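You operate a simulated robot arm through the tools that you are given. There is no shell and no other tool.

You run a simulated robot arm. Do the job below in one go: nothing can be reset, and whatever is moved stays where it is left.

## Task
Fill the steel pot to MAX and run its steam cycle.
Fine: from the spout; pot lid on the round mat meanwhile, back on before the cycle; spout back in the middle.

Only the result counts: the job must be done as asked and must still hold three seconds after the hand-in. Knocking over, shifting, dropping, spilling or breaking anything else fails it. Lids that push on must go on centred and level and be pressed home; caps that screw on are set level and turned clockwise until they are tight.

## Robot
A 6-joint arm with a fingered hand, fixed in place. Base frame: the origin is at the foot of the arm, x ahead of it, y to its left, z up. Lengths are in mm, angles in degrees, forces in N, time in s.
With the tool pointing down near the work surface it reaches from about 340 to 760 mm from the base axis. Its first joint turns from -166.0 to 166.0 degrees. Payload 4 kg.
Tool frame: the origin (TCP) lies between the finger pads and is the grasp point; the fingertips stand 26 mm ahead of it; z points along the fingers, y is the line along which they close. The gripper opens to 148 mm. The gripper's body begins 73 mm behind the TCP. The gripper is a hand of 3 fingers: y runs from the thumb to the fingers, the wrist lies at [0, 0, -239] in the tool frame, and closing takes about 1.5 s.
Orientation is that of the tool frame in the base frame, as a unit quaternion [w, x, y, z]. With the fingers straight down and closing along the base's y, the tool's x points along the base's -x, its y along +y and its z along -z.

## Interface
- The arm moves only by the tool step_arm. Its argument "targets" is a list of rows, each a list of 7 numbers: the turn, a rotation vector about the base's x, y, z in degrees, then the shift along the base's x, y, z in mm, then the opening in per cent of the stroke, from 0 (shut) to 100 (fully open). In form: [[rx, ry, rz, dx, dy, dz, grip], ...]. A call has 1 to 20 rows; each row is the pose to reach, as a shift and turn from the pose commanded when the call began. A row lasts 0.2 s, in which the tool goes at most 50 mm and 8.6 degrees; a call with a longer step from one row to the next is refused whole, and so is a gripper value outside its range. A pose out of reach is approached as far as the arm can. The call stops where the force on the tool passes 40 N (or 10 N more than at its start, if that is more) or the arm is blocked; 0.2 s more then pass. Each finger travels about 153 mm/s and halts on what it meets, pressing with about 29 N; the grip force reading is that of the motor and also rises with nothing between the fingers. The clock runs only during rows and for 0.2 s after the last one: add rows that repeat a pose to give the fingers time. The reply holds the time, the measured pose of the TCP, the force on the tool along the base axes, the opening and the grip force, in the units named above and with some noise, with the torque about the TCP (base axes, N m) and any sound that the robot's microphone picked up.
- Cameras (640 x 400 px; columns grow to the right, rows downward): "scene" is fixed at [228.1, 497.9, 1633.4]; the picture's right is [-0.94, -0.35, 0.00], its down [-0.18, 0.46, -0.87] and it looks along [0.31, -0.81, -0.50] (base axes); focal length 310 px, centre (320, 200). "wrist" rides on the gripper at [68, -39, -90] in the tool frame; the picture's right is [0.50, 0.87, 0.00], its down [-0.66, 0.38, -0.65] and it looks along [-0.57, 0.33, 0.76] (tool axes); focal length 222 px, centre (320, 200). There is no depth. A picture from a camera that has moved, and an enlarged one, comes with that camera's place and axes in the base frame and with its lens. The place of the scene camera against the robot may be out by one fixed shift of up to 18 mm in any direction.
- snapshot(camera): a new picture of that camera. It takes no simulated time.
- slide_trunk(by): slides the trunk up (or, below 0, down) by that many mm; the arm rides with it, the base frame stays. It gives what a move gives, with no picture.
- set_grasp(shape): the hand has 3 fingers and takes this shape, open, in about a second: jaw (thumb against the fingers, like two jaws); tri (thumb and two fingers); tip (a fingertip pinch); poke (one finger out to press); point (the index stretched); flat (the hand flat); cup (the hand cupped); fist (a fist). The gripper value then closes the fingers along that shape, each until it touches; the sizes above hold for jaw. It gives what a move gives, with no picture.
- close_up(camera, box): a new picture of the part [left, top, right, bottom] of that camera's present view, enlarged. It takes no simulated time.
- close_job(): hands the job in; it is judged then, once.

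Places have to be worked out from the pictures, the camera data and where the tool is seen. Open the gripper and draw the arm clear of the work before you hand the job in, unless the task says otherwise.

The tools are called by a JSON object that holds its "name" and its "arguments". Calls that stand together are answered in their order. step_arm: Moves the arm, as the interface text tells. Its arguments: {"type":"object","properties":{"targets":{"type":"array","items":{"type":"array","items":{"type":"number"}}}},"required":["targets"]} The other tools are called the same way: slide_trunk (by) slides the trunk up or down; set_grasp (shape) gives the hand a shape; snapshot (camera) takes a picture; close_up (camera, box) takes an enlarged picture of a part of a camera's view; close_job () hands the job in.

At the start:

```text
t: 0.0
eef_pos: [287.4, -330.4, 1325.2]
orientation: [0.0, 0.0, 1.0, 0.0]
force: [0.2, -1.6, -0.2]
wrist_torque: [0.01, -0.03, 0.0]
opening: 147.8
grasp_force: 0.0
shape: jaw
trunk travel left (down, up): [-525.0, 65.0]
```

scene: 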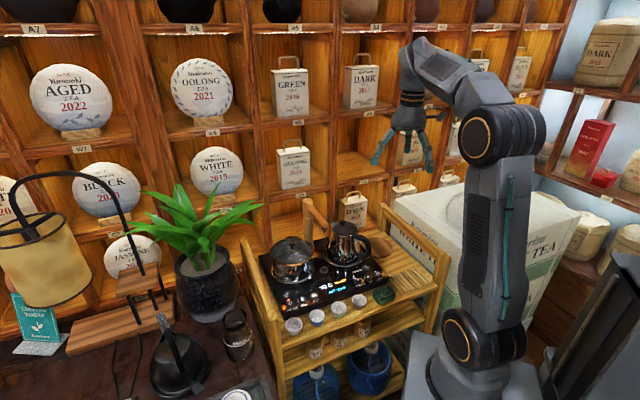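
wrist: 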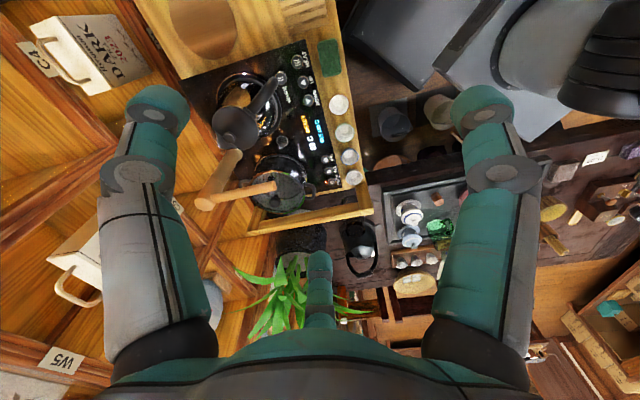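

The scene shows a tea cart with a control board, a lidded pot and a kettle. I'll enlarge both views to read the details.

{"name": "close_up", "arguments": {"camera": "scene", "box": [240, 190, 460, 330]}}

{"name": "close_up", "arguments": {"camera": "wrist", "box": [180, 20, 400, 220]}}

{"name": "close_up", "arguments": {"camera": "scene", "box": [255, 225, 345, 315]}}

{"name": "close_up", "arguments": {"camera": "scene", "box": [310, 205, 410, 305]}}

```text
2.86 times, centred on (350, 260) of scene
camera zoom: at [228.1, 497.9, 1633.4], right [-0.94, -0.35, 0.0], down [-0.18, 0.46, -0.87], along [0.31, -0.81, -0.5], focal length 885 px, centre (234, 29)
```

zoom: 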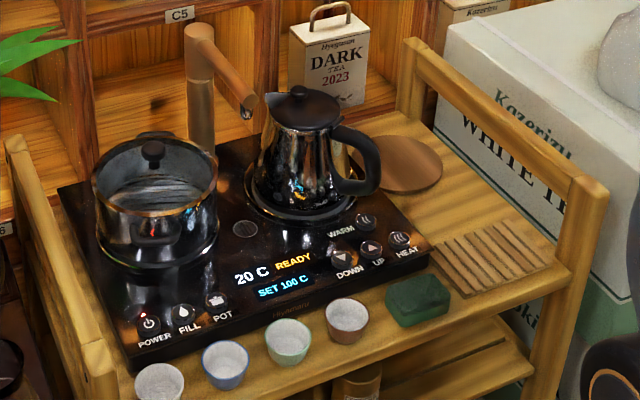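

```text
2.00 times, centred on (290, 120) of wrist
camera zoom: at [220.2, -368.1, 1415.9], right [-0.5, 0.87, 0.0], down [0.66, 0.38, 0.65], along [0.57, 0.33, -0.76], focal length 444 px, centre (380, 360)
```

zoom: 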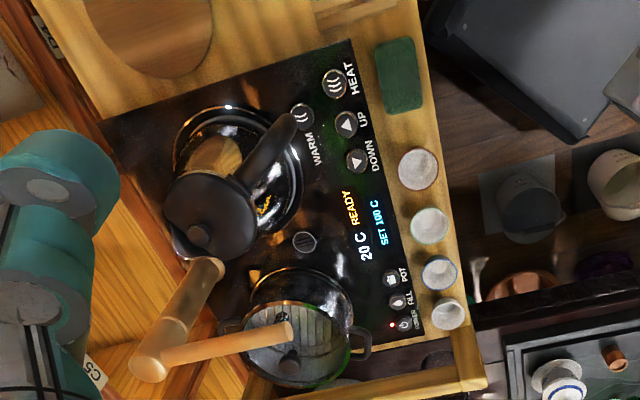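

```text
4.44 times, centred on (300, 270) of scene
camera zoom: at [228.1, 497.9, 1633.4], right [-0.94, -0.35, 0.0], down [-0.18, 0.46, -0.87], along [0.31, -0.81, -0.5], focal length 1377 px, centre (409, -111)
```

zoom: 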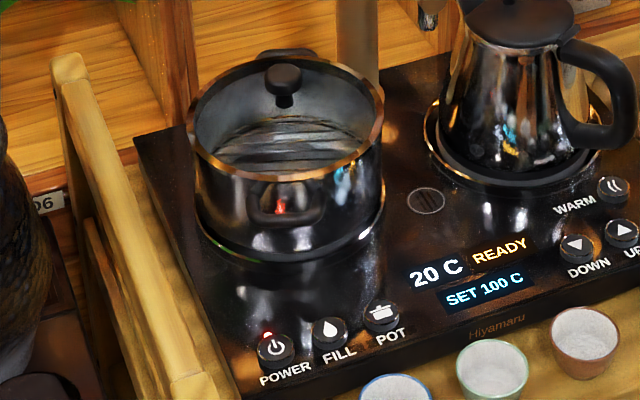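

```text
4.00 times, centred on (360, 255) of scene
camera zoom: at [228.1, 497.9, 1633.4], right [-0.94, -0.35, 0.0], down [-0.18, 0.46, -0.87], along [0.31, -0.81, -0.5], focal length 1240 px, centre (160, -20)
```

zoom: 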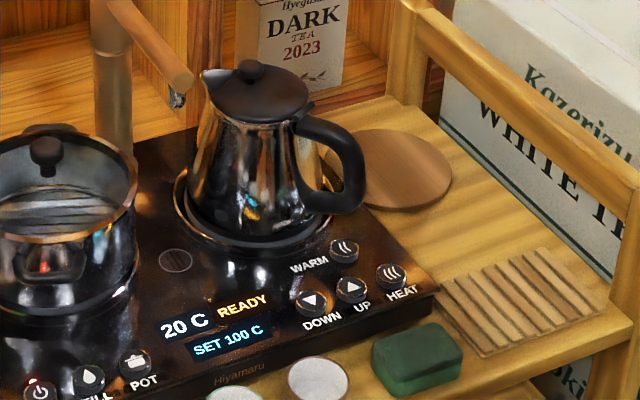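

The wrist camera is the one I can trust, because the scene camera may be shifted. I'll move the hand sideways at its present height to get a second wrist view for stereo.

{"name": "step_arm", "arguments": {"targets": [[0, 0, 0, 25, 40, 0, 100], [0, 0, 0, 50, 80, 0, 100], [0, 0, 0, 75, 120, 0, 100], [0, 0, 0, 100, 160, 0, 100], [0, 0, 0, 100, 160, 0, 100]]}}

{"name": "snapshot", "arguments": {"camera": "wrist"}}

{"name": "snapshot", "arguments": {"camera": "scene"}}

```text
t: 1.2
eef_pos: [403.8, -191.4, 1398.2]
orientation: [-0.001, 0.0, 1.0, 0.0]
force: [0.1, 0.2, -0.4]
wrist_torque: [-0.02, -0.01, -0.01]
opening: 147.9
grasp_force: 0.0
shape: jaw
out of reach, approached as far as the arm can: row 1, 2, 3, 4, 5
trunk travel left (down, up): [-525.0, 65.0]
```

```text
taken
camera wrist: at [336.9, -229.3, 1487.9], right [-0.5, 0.87, 0.0], down [0.66, 0.38, 0.65], along [0.56, 0.33, -0.76], focal length 222 px, centre (320, 200)
```

wrist: 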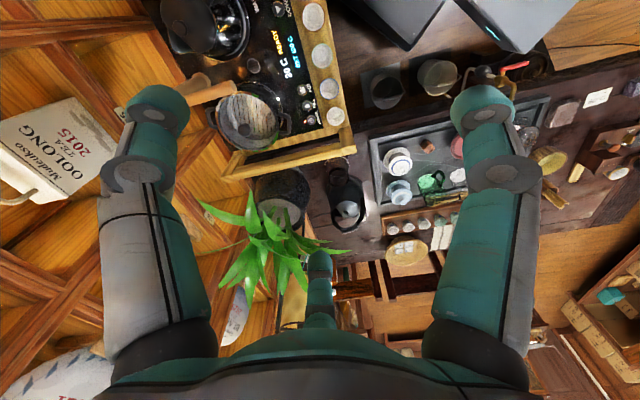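

```text
taken
```

scene: 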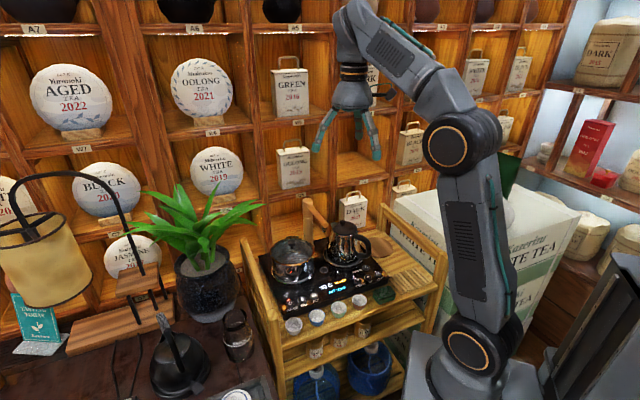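

The hand rose because the target was out of reach at this height, but the view is usable. I'll enlarge it to triangulate.

{"name": "close_up", "arguments": {"camera": "wrist", "box": [160, 0, 360, 180]}}

```text
2.22 times, centred on (260, 90) of wrist
camera zoom: at [336.9, -229.3, 1487.9], right [-0.5, 0.87, 0.0], down [0.66, 0.38, 0.65], along [0.56, 0.33, -0.76], focal length 494 px, centre (453, 444)
```

zoom: 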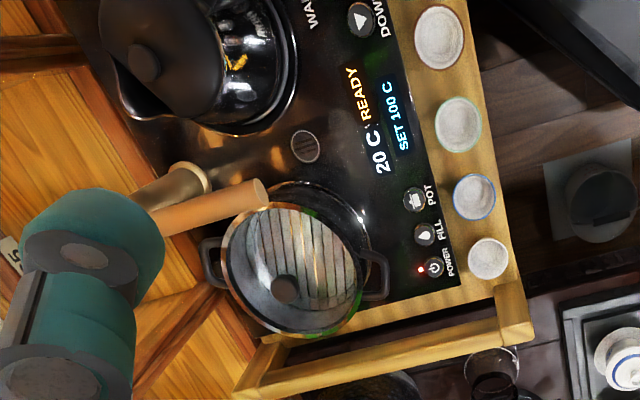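

Triangulating the two wrist views puts the buttons at z≈841, with POWER at (565,-126), FILL at (535,-157) and POT at (505,-187). The lid knob is at about (625,-275,967), the spout tip at about (512,-314,1043) and the post at about (632,-427). I'll slide the trunk down so the work comes within reach; the hand is over the clear area in front of the board.

{"name": "slide_trunk", "arguments": {"by": -280}}

{"name": "snapshot", "arguments": {"camera": "wrist"}}

{"name": "snapshot", "arguments": {"camera": "scene"}}

```text
t: 4.0
eef_pos: [403.7, -192.3, 1117.6]
orientation: [-0.001, 0.0, 1.0, 0.001]
force: [0.7, 0.7, -0.3]
wrist_torque: [0.02, 0.02, -0.02]
opening: 147.8
grasp_force: 0.2
shape: jaw
trunk travel left (down, up): [-245.0, 345.0]
```

```text
taken
camera wrist: at [336.7, -229.8, 1207.7], right [-0.5, 0.87, 0.0], down [0.66, 0.38, 0.65], along [0.56, 0.33, -0.76], focal length 222 px, centre (320, 200)
```

wrist: 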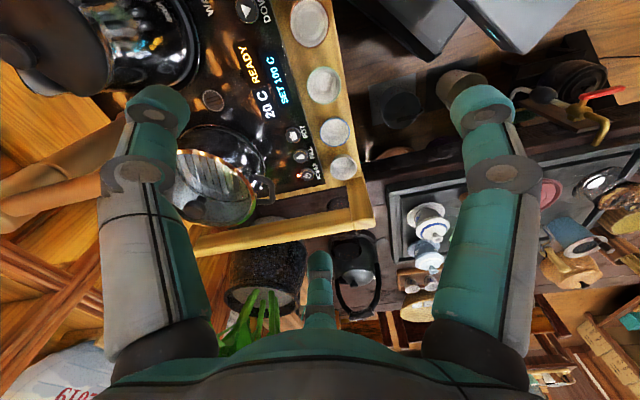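

```text
taken
```

scene: 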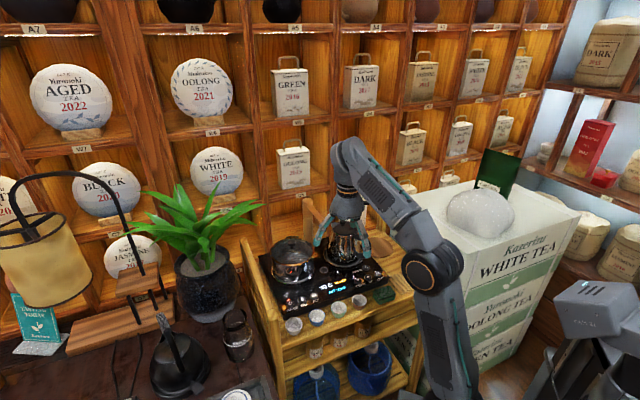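

The hand is now at z≈1118 in front of the board. I'll enlarge the pot and spout area for a third view.

{"name": "close_up", "arguments": {"camera": "wrist", "box": [0, 60, 360, 260]}}

{"name": "close_up", "arguments": {"camera": "scene", "box": [240, 190, 460, 330]}}

```text
1.78 times, centred on (180, 160) of wrist
camera zoom: at [336.7, -229.8, 1207.7], right [-0.5, 0.87, 0.0], down [0.66, 0.38, 0.65], along [0.56, 0.33, -0.76], focal length 395 px, centre (569, 271)
```

zoom: 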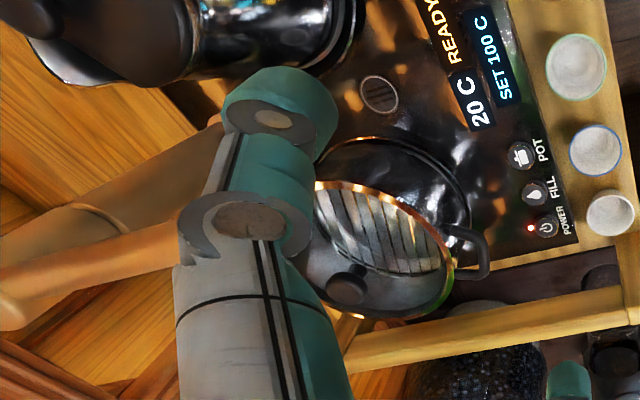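

```text
2.86 times, centred on (350, 260) of scene
camera zoom: at [228.1, 497.9, 1633.4], right [-0.94, -0.35, 0.0], down [-0.18, 0.46, -0.87], along [0.31, -0.81, -0.5], focal length 885 px, centre (234, 29)
```

zoom: 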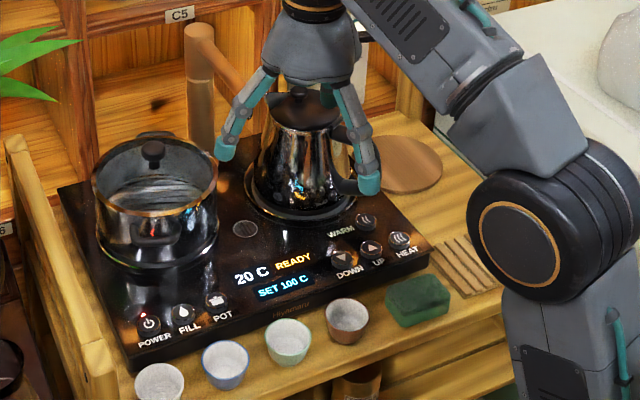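

The knob is confirmed at about (625,-276,967). Next I'll half-close the fingers without moving, to check the commanded pose and see how the hand closes.

{"name": "step_arm", "arguments": {"targets": [[0, 0, 0, 0, 0, 0, 40], [0, 0, 0, 0, 0, 0, 40], [0, 0, 0, 0, 0, 0, 40]]}}

{"name": "snapshot", "arguments": {"camera": "wrist"}}

```text
t: 4.8
eef_pos: [404.1, -192.1, 1117.5]
orientation: [0.0, 0.0, 1.0, 0.001]
force: [0.8, -1.0, -0.1]
wrist_torque: [-0.01, 0.02, 0.02]
opening: 59.8
grasp_force: 0.0
shape: jaw
trunk travel left (down, up): [-245.0, 345.0]
```

```text
taken
camera wrist: at [336.7, -229.9, 1207.7], right [-0.5, 0.87, 0.0], down [0.66, 0.38, 0.65], along [0.56, 0.33, -0.76], focal length 222 px, centre (320, 200)
```

wrist: 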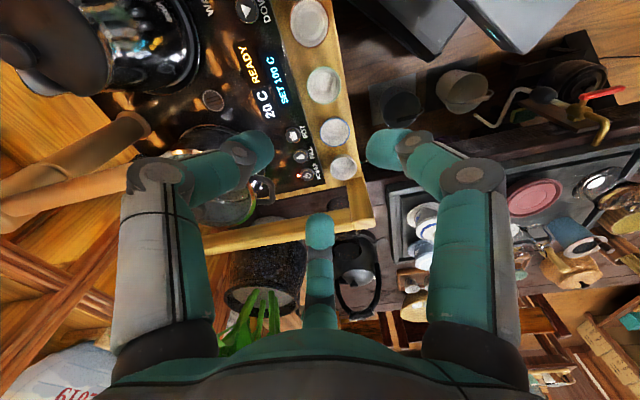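

The fingers close radially like a chuck, and the pose holds at (404,-192,1117.5). I'll move over the knob at this height, which clears the spout arm (top about 1060).

{"name": "step_arm", "arguments": {"targets": [[0, 0, 0, 44, -17, 0, 40], [0, 0, 0, 88, -34, 0, 40], [0, 0, 0, 132, -50, 0, 40], [0, 0, 0, 176, -67, 0, 40], [0, 0, 0, 221, -84, 0, 40], [0, 0, 0, 221, -84, 0, 40]]}}

{"name": "snapshot", "arguments": {"camera": "wrist"}}

{"name": "close_up", "arguments": {"camera": "scene", "box": [220, 150, 440, 310]}}

```text
t: 6.2
eef_pos: [537.5, -236.1, 1037.3]
orientation: [0.0, 0.0, 1.0, 0.0]
force: [0.3, -0.5, -0.3]
wrist_torque: [-0.01, 0.0, -0.01]
opening: 59.4
grasp_force: 0.0
shape: jaw
out of reach, approached as far as the arm can: row 1, 2, 3, 4, 5, 6
trunk travel left (down, up): [-245.0, 345.0]
```

```text
taken
camera wrist: at [469.9, -273.2, 1127.1], right [-0.5, 0.87, 0.0], down [0.66, 0.38, 0.65], along [0.57, 0.33, -0.76], focal length 222 px, centre (320, 200)
```

wrist: 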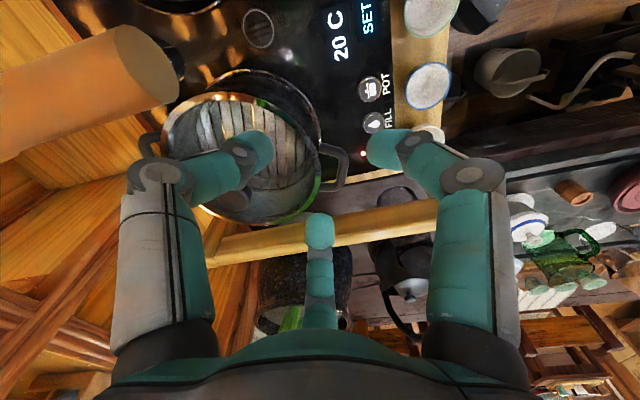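

```text
2.50 times, centred on (330, 230) of scene
camera zoom: at [228.1, 497.9, 1633.4], right [-0.94, -0.35, 0.0], down [-0.18, 0.46, -0.87], along [0.31, -0.81, -0.5], focal length 775 px, centre (295, 125)
```

zoom: 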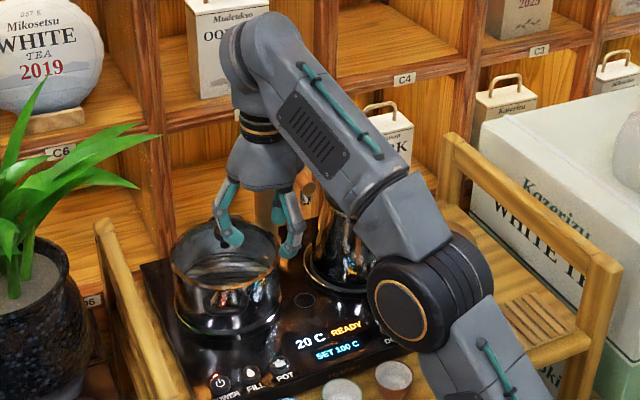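

The last move ran out of reach, since the shoulder is too low to carry the wrist that high and far. I'll raise the trunk about 180 mm, which lifts the hand straight up clear of the spout.

{"name": "slide_trunk", "arguments": {"by": 180}}

```text
t: 8.2
eef_pos: [535.7, -235.6, 1216.8]
orientation: [0.001, 0.0, 1.0, 0.0]
force: [-0.3, 1.1, -0.1]
wrist_torque: [0.02, 0.03, -0.01]
opening: 59.5
grasp_force: 0.0
shape: jaw
trunk travel left (down, up): [-425.0, 165.0]
```

The hand is at (536,-236,1217). I'll go out and down to a point over the knob at z≈1060, keeping away from the spout tip.

{"name": "step_arm", "arguments": {"targets": [[0, 0, 0, 30, -13, -35, 40], [0, 0, 0, 60, -27, -70, 40], [0, 0, 0, 89, -40, -105, 40], [0, 0, 0, 89, -40, -140, 40], [0, 0, 0, 89, -40, -157, 40], [0, 0, 0, 89, -40, -157, 40]]}}

{"name": "snapshot", "arguments": {"camera": "wrist"}}

{"name": "close_up", "arguments": {"camera": "scene", "box": [220, 150, 440, 310]}}

```text
t: 9.6
eef_pos: [614.6, -271.4, 1095.0]
orientation: [0.0, 0.0, 1.0, 0.0]
force: [0.8, 0.3, 0.0]
wrist_torque: [0.04, 0.01, 0.02]
opening: 59.5
grasp_force: 0.0
shape: jaw
out of reach, approached as far as the arm can: row 2, 3, 4, 5, 6
trunk travel left (down, up): [-425.0, 165.0]
```

```text
taken
camera wrist: at [547.5, -309.1, 1185.7], right [-0.5, 0.87, 0.0], down [0.65, 0.38, 0.65], along [0.57, 0.33, -0.76], focal length 222 px, centre (320, 200)
```

wrist: 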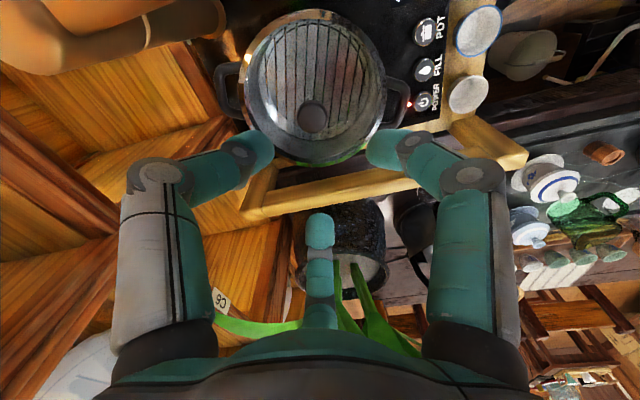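

```text
2.50 times, centred on (330, 230) of scene
camera zoom: at [228.1, 497.9, 1633.4], right [-0.94, -0.35, 0.0], down [-0.18, 0.46, -0.87], along [0.31, -0.81, -0.5], focal length 775 px, centre (295, 125)
```

zoom: 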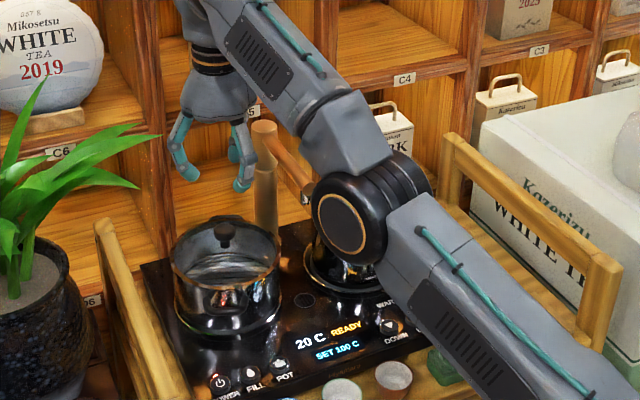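

I'm still marginally at the reach limit, so the shoulder is about 956 high with a radius of about 770. I'll raise the trunk 90 mm more for margin, then come down over the knob.

{"name": "slide_trunk", "arguments": {"by": 90}}

{"name": "step_arm", "arguments": {"targets": [[0, 0, 0, 0, 0, -40, 40], [0, 0, 0, 5, -2, -80, 40], [0, 0, 0, 10, -5, -115, 40], [0, 0, 0, 10, -5, -145, 40], [0, 0, 0, 10, -5, -145, 40]]}}

{"name": "snapshot", "arguments": {"camera": "wrist"}}

```text
t: 10.9
eef_pos: [615.6, -271.4, 1186.4]
orientation: [0.0, 0.0, 1.0, 0.0]
force: [0.8, -0.4, -0.4]
wrist_torque: [0.01, 0.03, -0.01]
opening: 59.4
grasp_force: 0.1
shape: jaw
trunk travel left (down, up): [-515.0, 75.0]
```

```text
t: 12.1
eef_pos: [617.0, -277.7, 1137.7]
orientation: [-0.037, -0.001, 0.999, 0.018]
force: [0.3, 0.5, -0.9]
wrist_torque: [0.01, -0.03, 0.01]
opening: 59.3
grasp_force: 0.1
shape: jaw
out of reach, approached as far as the arm can: row 1, 2, 3, 4, 5
trunk travel left (down, up): [-515.0, 75.0]
```

```text
taken
camera wrist: at [556.5, -317.1, 1231.8], right [-0.5, 0.86, 0.07], down [0.7, 0.36, 0.62], along [0.51, 0.36, -0.78], focal length 222 px, centre (320, 200)
```

wrist: 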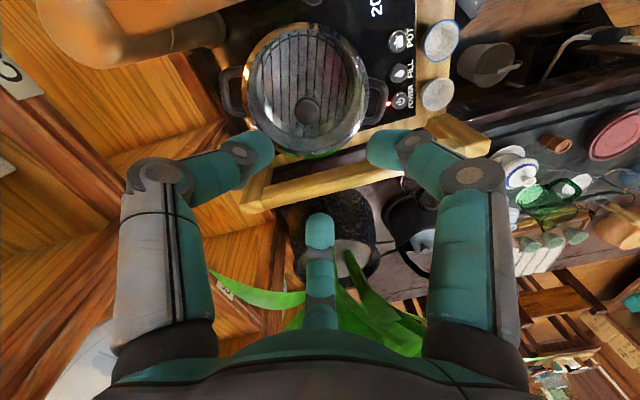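

The arm refused to go straight down and tilted, so a joint limit may be involved rather than radius. I'll look at the arm's configuration.

{"name": "snapshot", "arguments": {"camera": "scene"}}

```text
taken
```

scene: 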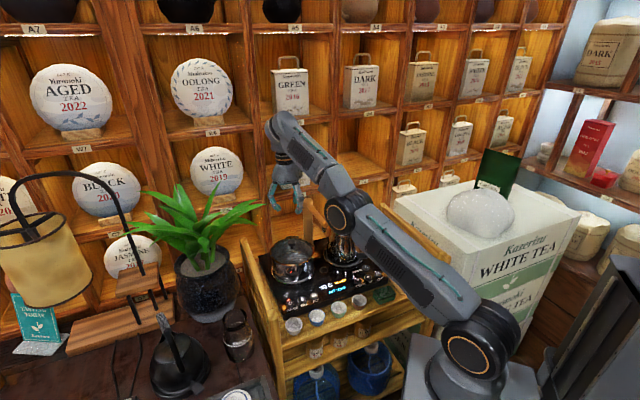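

The arm looks nearly straight, possibly stuck at the singularity. I'll look closer at its links.

{"name": "close_up", "arguments": {"camera": "scene", "box": [240, 90, 560, 400]}}

```text
1.29 times, centred on (400, 245) of scene
camera zoom: at [228.1, 497.9, 1633.4], right [-0.94, -0.35, 0.0], down [-0.18, 0.46, -0.87], along [0.31, -0.81, -0.5], focal length 400 px, centre (217, 142)
```

zoom: 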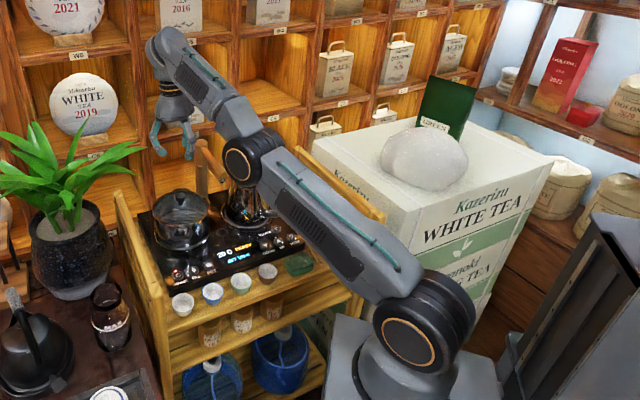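

The links are essentially in line, so the arm is at its stretched singularity. I'll raise the trunk to its top and pull the hand back toward the base to bend the elbow again.

{"name": "slide_trunk", "arguments": {"by": 65}}

{"name": "step_arm", "arguments": {"targets": [[0, 0, 0, -30, 14, 0, 40], [0, 0, 0, -60, 28, 0, 40], [0, 0, 0, -90, 42, 0, 40], [0, 0, 0, -120, 56, 0, 40], [0, 0, 0, -120, 56, 0, 40], [0, 0, 0, -120, 56, 0, 40]]}}

{"name": "close_up", "arguments": {"camera": "scene", "box": [240, 90, 560, 400]}}

```text
t: 13.1
eef_pos: [616.6, -275.4, 1203.8]
orientation: [-0.038, -0.001, 0.999, 0.018]
force: [-1.0, -0.1, 0.1]
wrist_torque: [0.0, 0.02, -0.02]
opening: 59.2
grasp_force: 0.0
shape: jaw
trunk travel left (down, up): [-580.0, 10.0]
```

```text
t: 14.5
eef_pos: [613.2, -276.1, 1215.9]
orientation: [-0.036, -0.001, 0.999, 0.018]
force: [-1.4, 0.5, -0.4]
wrist_torque: [-0.02, 0.02, 0.0]
opening: 59.4
grasp_force: 0.1
shape: jaw
out of reach, approached as far as the arm can: row 1, 2, 3, 4, 5, 6
trunk travel left (down, up): [-580.0, 10.0]
```

```text
1.29 times, centred on (400, 245) of scene
camera zoom: at [228.1, 497.9, 1633.4], right [-0.94, -0.35, 0.0], down [-0.18, 0.46, -0.87], along [0.31, -0.81, -0.5], focal length 400 px, centre (217, 142)
```

zoom: 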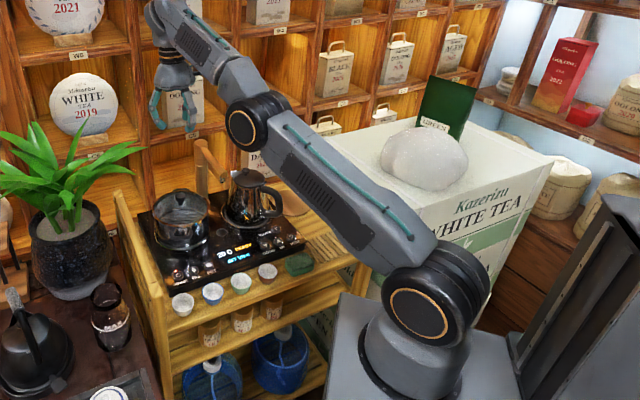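

The arm is fully stretched (wrist about 772 mm from the shoulder), and inward commands can't bend a straight elbow. I'll swing up along the arc and then back down it slightly over-extended, so the elbow settles on its normal drooping side. This is all high in free air.

{"name": "step_arm", "arguments": {"targets": [[0, 0, 0, -20.2, 9.1, 41.5, 40], [0, 0, 0, -42.8, 19.4, 81.7, 40], [0, 0, 0, -67.5, 30.5, 120.2, 40], [0, 0, 0, -94.4, 42.7, 157.1, 40], [0, 0, 0, -65.4, 29.6, 123.7, 40], [0, 0, 0, -40.4, 18.3, 85, 40], [0, 0, 0, -30, 14, 60, 40]]}}

{"name": "close_up", "arguments": {"camera": "scene", "box": [240, 0, 560, 400]}}

```text
t: 16.1
eef_pos: [581.2, -264.3, 1279.2]
orientation: [-0.038, -0.001, 0.999, 0.018]
force: [-0.1, -0.1, 0.1]
wrist_torque: [0.01, 0.01, -0.01]
opening: 59.7
grasp_force: 0.0
shape: jaw
out of reach, approached as far as the arm can: row 4, 5, 6
trunk travel left (down, up): [-580.0, 10.0]
```

```text
1.00 times, centred on (400, 200) of scene (not enlarged: the box is as wide or as high as the picture)
camera zoom: at [228.1, 497.9, 1633.4], right [-0.94, -0.35, 0.0], down [-0.18, 0.46, -0.87], along [0.31, -0.81, -0.5], focal length 310 px, centre (240, 200)
```

zoom: 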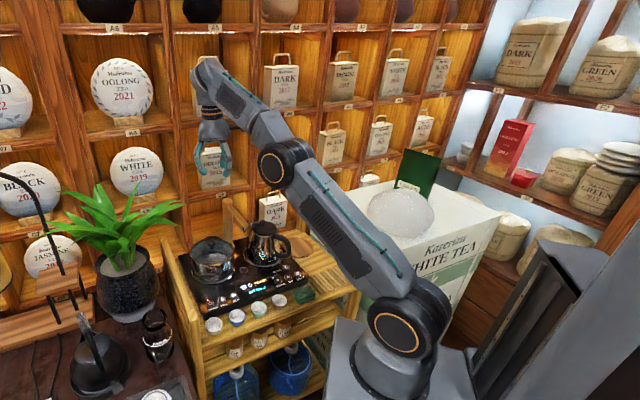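

It now tracks again, still straight but moving along the arc. I'll go on down the arc with a slight inward pull per row to see whether the elbow bends the right way.

{"name": "step_arm", "arguments": {"targets": [[0, 0, 0, 12, -5.5, -28, 40], [0, 0, 0, 22, -10, -57, 40], [0, 0, 0, 31, -14, -86, 40], [0, 0, 0, 36, -16.5, -116, 40], [0, 0, 0, 36, -16.5, -140, 40]]}}

{"name": "close_up", "arguments": {"camera": "scene", "box": [240, 90, 560, 400]}}

```text
t: 17.3
eef_pos: [617.8, -281.4, 1180.5]
orientation: [-0.054, -0.001, 0.998, 0.026]
force: [0.3, 0.5, 0.0]
wrist_torque: [0.01, -0.02, -0.02]
opening: 59.7
grasp_force: 0.0
shape: jaw
out of reach, approached as far as the arm can: row 2, 3, 4, 5
trunk travel left (down, up): [-580.0, 10.0]
```

```text
1.29 times, centred on (400, 245) of scene
camera zoom: at [228.1, 497.9, 1633.4], right [-0.94, -0.35, 0.0], down [-0.18, 0.46, -0.87], along [0.31, -0.81, -0.5], focal length 400 px, centre (217, 142)
```

zoom: 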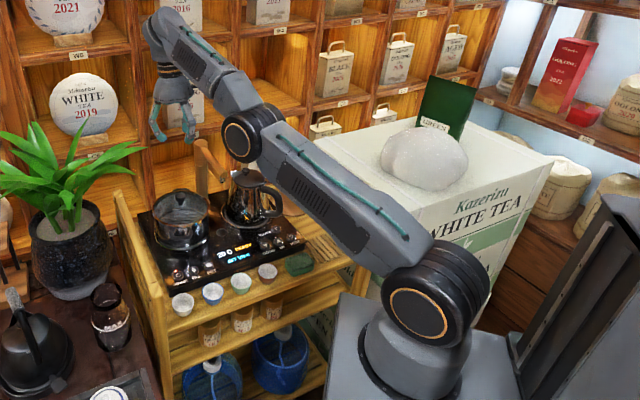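

It's still stretched, and the tool tilt grew to 7°. I'll level the tool, swing high, pull outward to full stretch, then sweep a long way down the arc before pulling in, all in free air above the cart.

{"name": "step_arm", "arguments": {"targets": [[-3, -6.2, 0, 8.4, -3.8, 42, 40], [-3, -6.2, 0, -12.3, 5.6, 83, 40], [-3, -6.2, 0, -35.3, 15.9, 123, 40], [-3, -6.2, 0, -60.3, 27.3, 161.5, 40], [-3, -6.2, 0, -87.5, 39.6, 198, 40], [-3, -6.2, 0, -116.7, 52.8, 232.6, 40], [-3, -6.2, 0, -147.7, 66.8, 265, 40], [-3, -6.2, 0, -118.4, 53.6, 301, 40], [-3, -6.2, 0, -94, 42.4, 330, 40], [-3, -6.2, 0, -109, 49.4, 290, 40], [-3, -6.2, 0, -124.7, 56.4, 252.6, 40], [-3, -6.2, 0, -98.6, 44.6, 223.4, 40], [-3, -6.2, 0, -70, 31.6, 187.6, 40], [-3, -6.2, 0, -43.5, 19.7, 150, 40], [-3, -6.2, 0, -19, 8.6, 110.6, 40]]}}

{"name": "close_up", "arguments": {"camera": "scene", "box": [240, 0, 560, 400]}}

```text
t: 20.5
eef_pos: [601.3, -275.0, 1288.9]
orientation: [0.018, -0.001, 1.0, -0.008]
force: [-0.3, 0.4, 0.4]
wrist_torque: [0.05, 0.0, 0.0]
opening: 59.4
grasp_force: 0.0
shape: jaw
out of reach, approached as far as the arm can: row 1, 2, 3, 4, 5, 7, 8, 9, 10, 11, 14, 15
trunk travel left (down, up): [-580.0, 10.0]
```

```text
1.00 times, centred on (400, 200) of scene (not enlarged: the box is as wide or as high as the picture)
camera zoom: at [228.1, 497.9, 1633.4], right [-0.94, -0.35, 0.0], down [-0.18, 0.46, -0.87], along [0.31, -0.81, -0.5], focal length 310 px, centre (240, 200)
```

zoom: 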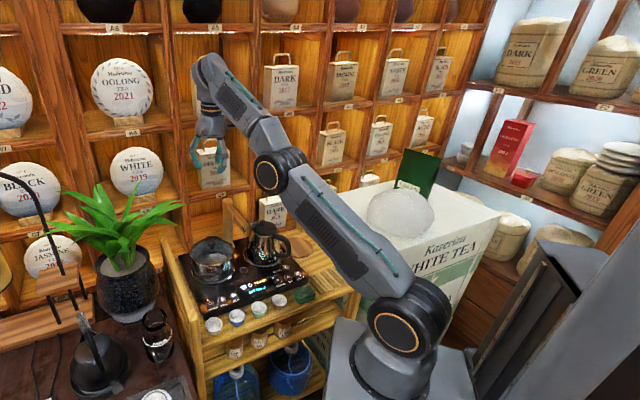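

The state now sits at maximum stretch (R≈773.6), which is a better starting point. I'll sweep down perpendicular to the arm first, then inward.

{"name": "step_arm", "arguments": {"targets": [[0, 0, 0, 18.2, -8.2, -33.7, 40], [0, 0, 0, 34.6, -15.7, -69, 40], [0, 0, 0, 40, -18.1, -107, 40], [0, 0, 0, 40, -18.1, -142, 40]]}}

```text
t: 21.5
eef_pos: [615.7, -277.0, 1229.8]
orientation: [-0.019, -0.001, 1.0, 0.009]
force: [1.2, 0.1, -0.1]
wrist_torque: [0.04, 0.04, 0.01]
opening: 59.6
grasp_force: 0.0
shape: jaw
out of reach, approached as far as the arm can: row 1, 2, 3, 4
trunk travel left (down, up): [-580.0, 10.0]
```

Fitting all the stuck wrist positions gives the true geometry: the shoulder pivot is 136 mm ahead of the base axis at z≈1141 plus trunk travel, with full stretch 613 mm. The earlier arcs used the wrong centre, so I'll repeat the swing (high, stretched outward, long sweep down, then inward) with the correct one.

{"name": "step_arm", "arguments": {"targets": [[-1, -2.2, 0, -4.4, 2, 35.7, 40], [-1, -2.2, 0, -27.9, 12.5, 76.7, 40], [-1, -2.2, 0, -54.4, 24.4, 115.5, 40], [-1, -2.2, 0, -83.4, 37.5, 151.9, 40], [-1, -2.2, 0, -115.1, 51.7, 185.7, 40], [-1, -2.2, 0, -145.2, 65.3, 213.4, 40], [-1, -2.2, 0, -121.1, 54.4, 247.3, 40], [-1, -2.2, 0, -121.1, 54.4, 247.3, 40], [-1, -2.2, 0, -101.1, 45.5, 202.8, 40], [-1, -2.2, 0, -71.8, 32.3, 171.8, 40], [-1, -2.2, 0, -51.5, 23.2, 132.2, 40], [-1, -2.2, 0, -32.7, 14.7, 92.8, 40], [-1, -2.2, 0, -10.6, 4.8, 56.8, 40], [-1, -2.2, 0, 4.4, -2, 16.4, 40], [-1, -2.2, 0, 19.5, -8.8, -17.3, 40], [-1, -2.2, 0, 23.4, -10.5, -56, 40], [-1, -2.2, 0, 22.9, -10.3, -100, 40]]}}

{"name": "close_up", "arguments": {"camera": "scene", "box": [240, 90, 560, 400]}}

```text
t: 25.1
eef_pos: [615.2, -280.1, 1244.5]
orientation: [0.0, -0.001, 1.0, 0.001]
force: [-0.5, -0.7, -0.1]
wrist_torque: [0.0, 0.0, -0.01]
opening: 59.5
grasp_force: 0.1
shape: jaw
out of reach, approached as far as the arm can: row 1, 2, 3, 4, 5, 6, 7, 8, 9, 10, 11, 12, 13, 14, 15, 16, 17
trunk travel left (down, up): [-580.0, 10.0]
```

```text
1.29 times, centred on (400, 245) of scene
camera zoom: at [228.1, 497.9, 1633.4], right [-0.94, -0.35, 0.0], down [-0.18, 0.46, -0.87], along [0.31, -0.81, -0.5], focal length 400 px, centre (217, 142)
```

zoom: 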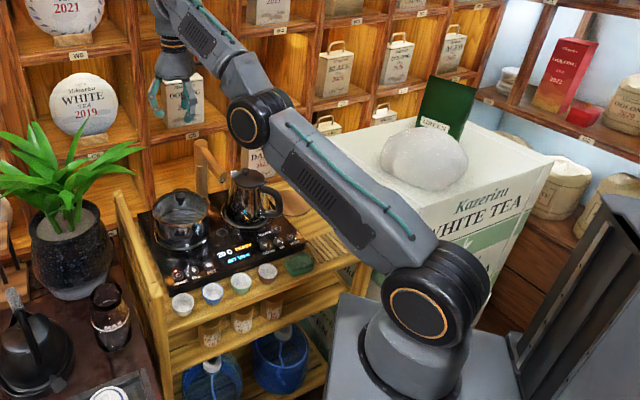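

The shoulder-to-elbow and forearm slopes show the elbow hyper-extended by a few degrees, on the wrong side. I'll try a short outward snap followed straight away by a down-and-in pull so it falls to the other side.

{"name": "step_arm", "arguments": {"targets": [[0, 0, 0, 19.8, -8.9, 12.4, 40], [0, 0, 0, 9.7, -4.3, -28.5, 40], [0, 0, 0, 6.8, -3.1, -53.3, 40], [0, 0, 0, -8.4, 3.8, -74.5, 40]]}}

{"name": "step_arm", "arguments": {"targets": [[0, 0, 0, 5, -2.2, 3, 40], [0, 0, 0, 10, -4.4, 6, 40], [0, 0, 0, 0, 0, -30, 40], [0, 0, 0, -30, 14, -50, 40]]}}

```text
t: 26.1
eef_pos: [615.0, -279.4, 1244.2]
orientation: [0.0, -0.001, 1.0, 0.002]
force: [-1.1, 0.0, 1.3]
wrist_torque: [-0.02, 0.01, 0.03]
opening: 59.5
grasp_force: 0.0
shape: jaw
out of reach, approached as far as the arm can: row 1, 2, 3, 4
trunk travel left (down, up): [-580.0, 10.0]
```

```text
t: 27.1
eef_pos: [615.6, -279.4, 1243.7]
orientation: [0.0, -0.002, 1.0, 0.002]
force: [0.1, -0.7, 0.1]
wrist_torque: [0.02, -0.03, -0.02]
opening: 59.5
grasp_force: 0.1
shape: jaw
out of reach, approached as far as the arm can: row 1, 2, 3, 4
trunk travel left (down, up): [-580.0, 10.0]
```

The arm ignored even small moves this time. I'll probe which directions it accepts: a small sideways shift, then a small upward one.

{"name": "step_arm", "arguments": {"targets": [[0, 0, 0, 8, 18, 0, 40]]}}

{"name": "step_arm", "arguments": {"targets": [[0, 0, 0, -12, 5, 20, 40]]}}

{"name": "step_arm", "arguments": {"targets": [[0, 0, 0, -20, 9, 0, 40]]}}

```text
t: 27.5
eef_pos: [618.3, -258.2, 1251.8]
orientation: [-0.003, -0.002, 1.0, 0.003]
force: [0.9, -0.3, 0.3]
wrist_torque: [-0.01, 0.02, 0.03]
opening: 59.6
grasp_force: 0.1
shape: jaw
out of reach, approached as far as the arm can: row 1
trunk travel left (down, up): [-580.0, 10.0]
```

```text
t: 27.9
eef_pos: [611.5, -258.7, 1269.0]
orientation: [0.002, -0.001, 1.0, -0.001]
force: [-0.2, 0.4, -0.2]
wrist_torque: [0.04, -0.01, -0.04]
opening: 59.2
grasp_force: 0.1
shape: jaw
out of reach, approached as far as the arm can: row 1
trunk travel left (down, up): [-580.0, 10.0]
```

```text
t: 28.3
eef_pos: [611.7, -258.5, 1270.1]
orientation: [0.002, -0.001, 1.0, 0.0]
force: [-0.4, 0.4, 0.9]
wrist_torque: [-0.05, -0.02, 0.03]
opening: 59.3
grasp_force: 0.1
shape: jaw
out of reach, approached as far as the arm can: row 1
trunk travel left (down, up): [-580.0, 10.0]
```

Most commands get projected onto one fixed surface, so a wrist-joint limit might be the cause rather than the elbow. I'll probe with pure tilts, first tip outward, then a yaw.

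{"name": "step_arm", "arguments": {"targets": [[-2.4, -5.5, 0, 0, 0, 0, 40]]}}

{"name": "step_arm", "arguments": {"targets": [[0, 0, -8, 0, 0, 0, 40]]}}

{"name": "step_arm", "arguments": {"targets": [[0, 0, 8, 0, 0, 0, 40]]}}

```text
t: 28.7
eef_pos: [611.5, -258.9, 1282.3]
orientation: [0.021, 0.0, 1.0, -0.007]
force: [-0.1, 0.1, 0.4]
wrist_torque: [0.03, 0.02, -0.03]
opening: 59.5
grasp_force: 0.0
shape: jaw
out of reach, approached as far as the arm can: row 1
trunk travel left (down, up): [-580.0, 10.0]
```

```text
t: 29.1
eef_pos: [605.7, -272.9, 1283.5]
orientation: [0.021, 0.028, 0.999, -0.009]
force: [0.5, -0.2, -0.7]
wrist_torque: [0.01, 0.03, 0.01]
opening: 59.2
grasp_force: 0.0
shape: jaw
out of reach, approached as far as the arm can: row 1
trunk travel left (down, up): [-580.0, 10.0]
```

```text
t: 29.5
eef_pos: [606.1, -271.9, 1283.0]
orientation: [0.021, -0.042, 0.999, -0.008]
force: [0.0, -0.9, -0.6]
wrist_torque: [-0.06, 0.02, -0.03]
opening: 59.5
grasp_force: 0.1
shape: jaw
trunk travel left (down, up): [-580.0, 10.0]
```

Useful: a yaw of −8° was blocked while +8° went freely, so the roll joint was sitting on its limit and freezing the rest. I'll yaw +30° more, then test moving inward and down.

{"name": "step_arm", "arguments": {"targets": [[0, 0, 8, 0, 0, 0, 40], [0, 0, 16, 0, 0, 0, 40], [0, 0, 24, 0, 0, 0, 40], [0, 0, 32, 0, 0, 0, 40]]}}

{"name": "step_arm", "arguments": {"targets": [[0, 0, 0, -20, 9, 0, 40], [0, 0, 0, -40, 18, 0, 40]]}}

```text
t: 30.5
eef_pos: [605.5, -272.0, 1283.3]
orientation: [0.022, -0.317, 0.948, -0.002]
force: [0.6, -0.6, 0.5]
wrist_torque: [0.0, -0.02, -0.01]
opening: 59.6
grasp_force: 0.2
shape: jaw
trunk travel left (down, up): [-580.0, 10.0]
```

```text
t: 31.1
eef_pos: [566.4, -255.9, 1282.2]
orientation: [0.022, -0.314, 0.949, -0.002]
force: [0.9, -0.5, -1.4]
wrist_torque: [0.03, 0.07, 0.0]
opening: 58.9
grasp_force: 0.1
shape: jaw
out of reach, approached as far as the arm can: row 1
trunk travel left (down, up): [-580.0, 10.0]
```

That freed it: the inward move was followed. I'll check the elbow in the scene before going on.

{"name": "snapshot", "arguments": {"camera": "scene"}}

{"name": "step_arm", "arguments": {"targets": [[0, 0, 0, 0, 0, -30, 40], [0, 0, 0, 0, 0, -60, 40], [0, 0, 0, 0, 0, -100, 40]]}}

{"name": "snapshot", "arguments": {"camera": "scene"}}

```text
taken
```

scene: 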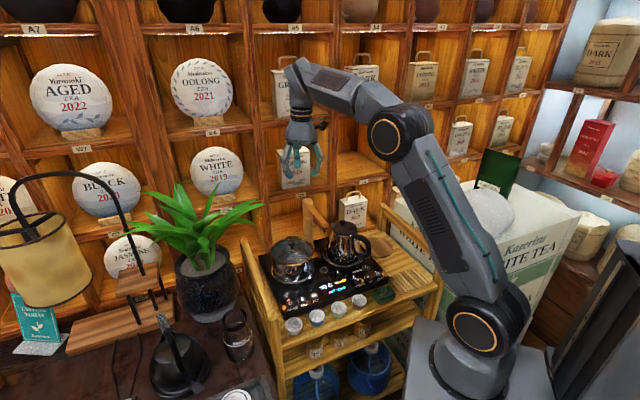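

```text
t: 31.9
eef_pos: [567.1, -281.3, 1200.9]
orientation: [0.021, -0.323, 0.946, 0.006]
force: [-0.2, -0.5, -0.2]
wrist_torque: [-0.01, -0.02, -0.03]
opening: 59.0
grasp_force: 0.0
shape: jaw
out of reach, approached as far as the arm can: row 2, 3
trunk travel left (down, up): [-580.0, 10.0]
```

```text
taken
```

scene: 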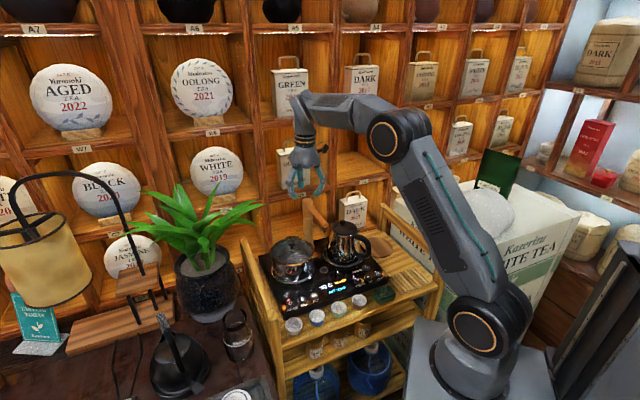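

The elbow now droops correctly. The descent drifted sideways, again as if a wrist roll limit is near, so I'll yaw further positive and retry straight down.

{"name": "step_arm", "arguments": {"targets": [[0, 0, 8, 0, 4, 0, 40], [0, 0, 16, 0, 8, 0, 40], [0, 0, 24, 0, 12, 0, 40], [0, 0, 32, 0, 16, 0, 40], [0, 0, 40, 0, 20, 0, 40]]}}

{"name": "step_arm", "arguments": {"targets": [[0, 0, 0, 0, 0, -20, 40], [0, 0, 0, 0, 0, -40, 40]]}}

```text
t: 33.1
eef_pos: [570.0, -260.3, 1200.9]
orientation: [0.022, -0.623, 0.782, 0.006]
force: [0.4, -0.9, 0.1]
wrist_torque: [0.0, 0.02, -0.03]
opening: 59.2
grasp_force: 0.0
shape: jaw
trunk travel left (down, up): [-580.0, 10.0]
```

```text
t: 33.7
eef_pos: [570.7, -262.9, 1160.1]
orientation: [0.021, -0.622, 0.783, 0.006]
force: [0.8, -0.1, 0.4]
wrist_torque: [0.01, -0.01, 0.0]
opening: 59.1
grasp_force: 0.0
shape: jaw
trunk travel left (down, up): [-580.0, 10.0]
```

Now it tracks well. I'll level the remaining 2.5° tilt, move over the knob and come down to z≈1070.

{"name": "step_arm", "arguments": {"targets": [[-2, 1.45, 0, 27, -7, 0, 40], [-2, 1.45, 0, 54.5, -14.5, 0, 40], [-2, 1.45, 0, 54.5, -14.5, -45, 40], [-2, 1.45, 0, 54.5, -14.5, -90, 40], [-2, 1.45, 0, 54.5, -14.5, -90, 40]]}}

{"name": "snapshot", "arguments": {"camera": "wrist"}}

{"name": "close_up", "arguments": {"camera": "scene", "box": [240, 150, 400, 310]}}

```text
t: 34.9
eef_pos: [623.5, -277.3, 1071.6]
orientation: [0.001, -0.621, 0.784, 0.001]
force: [-0.4, 0.1, -0.1]
wrist_torque: [0.05, 0.04, -0.03]
opening: 59.2
grasp_force: 0.1
shape: jaw
trunk travel left (down, up): [-580.0, 10.0]
```

```text
taken
camera wrist: at [646.4, -349.6, 1161.6], right [-0.96, -0.29, 0.0], down [-0.22, 0.72, 0.65], along [-0.19, 0.63, -0.76], focal length 222 px, centre (320, 200)
```

wrist: 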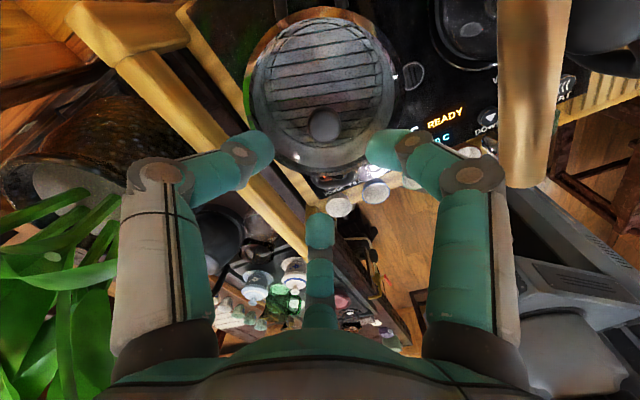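

```text
2.50 times, centred on (320, 230) of scene
camera zoom: at [228.1, 497.9, 1633.4], right [-0.94, -0.35, 0.0], down [-0.18, 0.46, -0.87], along [0.31, -0.81, -0.5], focal length 775 px, centre (320, 125)
```

zoom: 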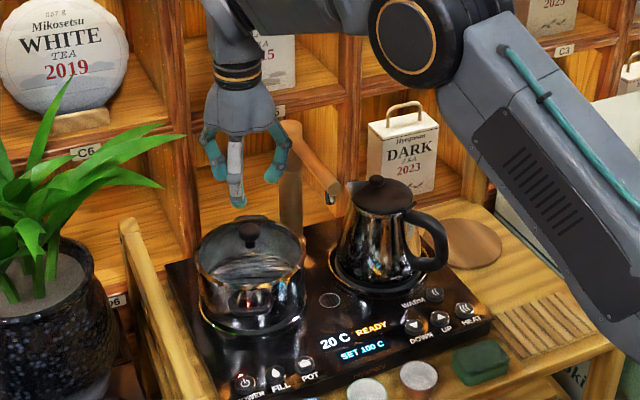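

The knob projects to about (622,-276), right under the TCP. I'll lower toward it in two steps and look again.

{"name": "step_arm", "arguments": {"targets": [[0, 0, 0, 0, 0, -35, 40], [0, 0, 0, 0, 0, -70, 40], [0, 0, 0, 0, 0, -70, 40]]}}

{"name": "close_up", "arguments": {"camera": "wrist", "box": [220, 80, 440, 280]}}

{"name": "close_up", "arguments": {"camera": "scene", "box": [265, 200, 345, 280]}}

```text
t: 35.7
eef_pos: [624.9, -277.1, 1001.8]
orientation: [0.001, -0.621, 0.784, 0.001]
force: [0.0, -0.4, 0.1]
wrist_torque: [0.04, 0.02, -0.01]
opening: 59.4
grasp_force: 0.0
shape: jaw
trunk travel left (down, up): [-580.0, 10.0]
```

```text
2.00 times, centred on (330, 180) of wrist
camera zoom: at [646.5, -349.3, 1092.1], right [-0.96, -0.29, 0.0], down [-0.22, 0.72, 0.65], along [-0.19, 0.63, -0.76], focal length 444 px, centre (300, 240)
```

zoom: 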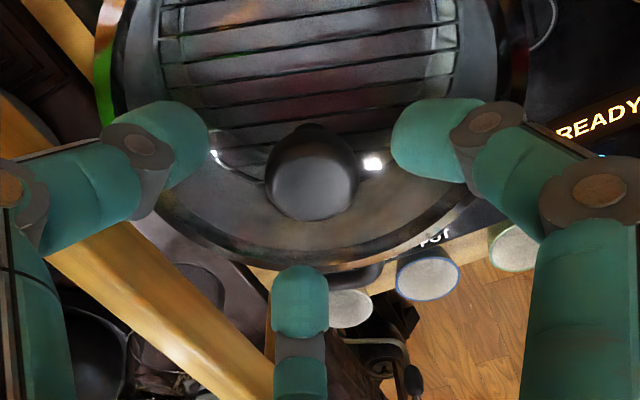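

```text
5.00 times, centred on (305, 240) of scene
camera zoom: at [228.1, 497.9, 1633.4], right [-0.94, -0.35, 0.0], down [-0.18, 0.46, -0.87], along [0.31, -0.81, -0.5], focal length 1550 px, centre (395, 0)
```

zoom: 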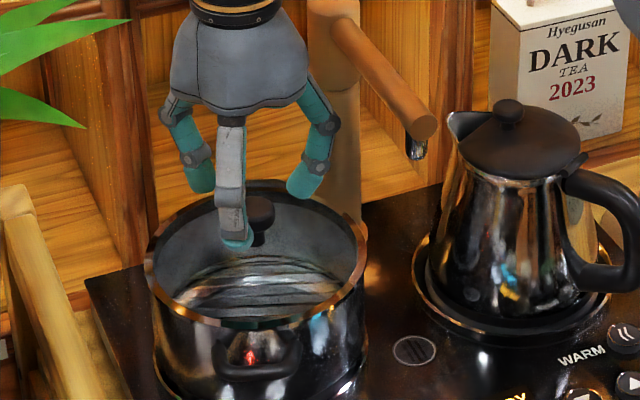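

The knob measures about (621,-275.5,968) and 30 mm across, with glass near z≈947. I'll shift 3 mm, lower so the fingertips stay just above the glass, then close.

{"name": "step_arm", "arguments": {"targets": [[0, 0, 0, -3, 1.3, -12, 40], [0, 0, 0, -3, 1.3, -23, 40], [0, 0, 0, -3, 1.3, -23, 40]]}}

{"name": "close_up", "arguments": {"camera": "wrist", "box": [220, 80, 440, 280]}}

{"name": "close_up", "arguments": {"camera": "scene", "box": [265, 200, 345, 280]}}

```text
t: 36.5
eef_pos: [619.9, -274.2, 978.9]
orientation: [0.0, -0.621, 0.784, 0.001]
force: [0.4, -0.6, -0.8]
wrist_torque: [0.0, 0.0, 0.01]
opening: 59.1
grasp_force: 0.0
shape: jaw
trunk travel left (down, up): [-580.0, 10.0]
```

```text
2.00 times, centred on (330, 180) of wrist
camera zoom: at [642.9, -347.3, 1068.1], right [-0.96, -0.29, 0.0], down [-0.22, 0.72, 0.65], along [-0.19, 0.63, -0.76], focal length 444 px, centre (300, 240)
```

zoom: 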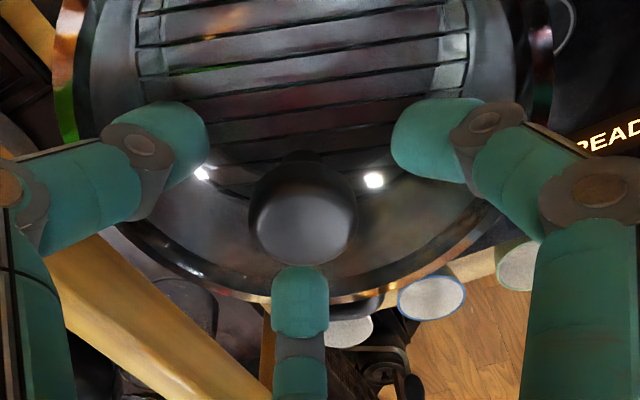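

```text
5.00 times, centred on (305, 240) of scene
camera zoom: at [228.1, 497.9, 1633.4], right [-0.94, -0.35, 0.0], down [-0.18, 0.46, -0.87], along [0.31, -0.81, -0.5], focal length 1550 px, centre (395, 0)
```

zoom: 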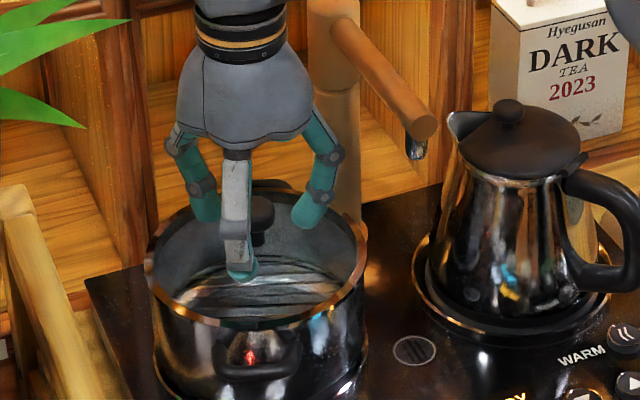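

The knob is centred under the TCP to within a millimetre. I'll close the fingers on it.

{"name": "step_arm", "arguments": {"targets": [[0, 0, 0, 0, 0, 0, 20], [0, 0, 0, 0, 0, 0, 10], [0, 0, 0, 0, 0, 0, 5], [0, 0, 0, 0, 0, 0, 5], [0, 0, 0, 0, 0, 0, 5]]}}

{"name": "close_up", "arguments": {"camera": "wrist", "box": [220, 80, 440, 280]}}

```text
t: 37.7
eef_pos: [620.8, -273.8, 978.6]
orientation: [0.001, -0.621, 0.783, 0.0]
force: [-0.5, -0.4, 1.3]
wrist_torque: [0.05, 0.21, 0.02]
opening: 13.6
grasp_force: 28.3
shape: jaw
trunk travel left (down, up): [-580.0, 10.0]
heard: snap
```

```text
2.00 times, centred on (330, 180) of wrist
camera zoom: at [642.8, -347.3, 1068.7], right [-0.96, -0.29, 0.0], down [-0.22, 0.72, 0.65], along [-0.19, 0.63, -0.76], focal length 444 px, centre (300, 240)
```

zoom: 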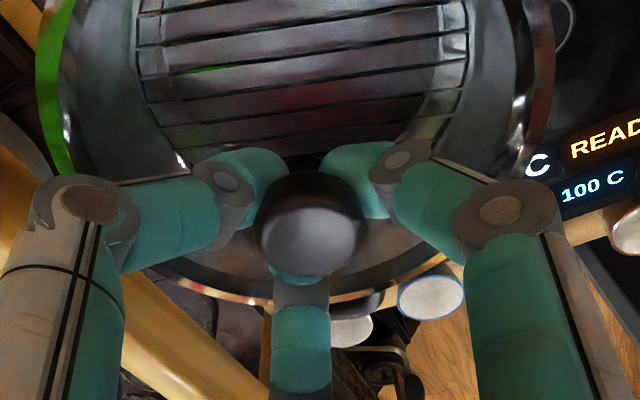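

A snap was heard and the fingers closed to 13.6 mm, so they gripped the stem under the ball and the lid probably unseated. I'll lift gently and check.

{"name": "step_arm", "arguments": {"targets": [[0, 0, 0, 0, 0, 5, 5], [0, 0, 0, 0, 0, 12, 5], [0, 0, 0, 0, 0, 20, 5], [0, 0, 0, 0, 0, 20, 5]]}}

{"name": "snapshot", "arguments": {"camera": "wrist"}}

{"name": "close_up", "arguments": {"camera": "scene", "box": [265, 200, 345, 280]}}

```text
t: 38.7
eef_pos: [619.9, -274.0, 998.4]
orientation: [0.001, -0.621, 0.784, 0.001]
force: [-0.2, 0.1, -1.1]
wrist_torque: [0.03, -0.01, 0.01]
opening: 14.1
grasp_force: 28.7
shape: jaw
trunk travel left (down, up): [-580.0, 10.0]
```

```text
taken
camera wrist: at [642.9, -347.0, 1088.7], right [-0.96, -0.29, 0.0], down [-0.22, 0.72, 0.65], along [-0.19, 0.63, -0.76], focal length 222 px, centre (320, 200)
```

wrist: 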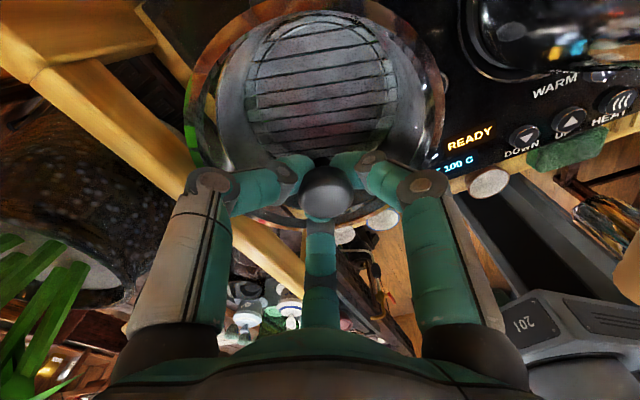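

```text
5.00 times, centred on (305, 240) of scene
camera zoom: at [228.1, 497.9, 1633.4], right [-0.94, -0.35, 0.0], down [-0.18, 0.46, -0.87], along [0.31, -0.81, -0.5], focal length 1550 px, centre (395, 0)
```

zoom: 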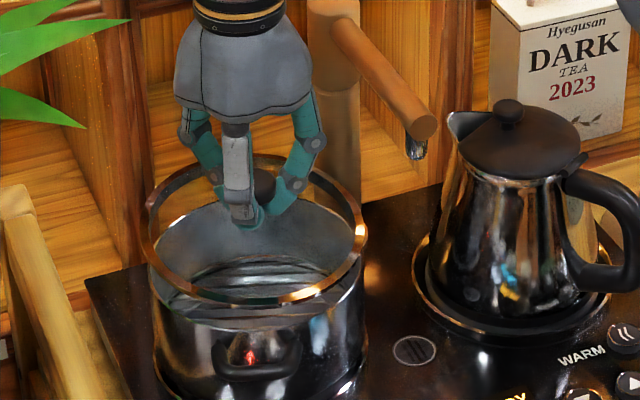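

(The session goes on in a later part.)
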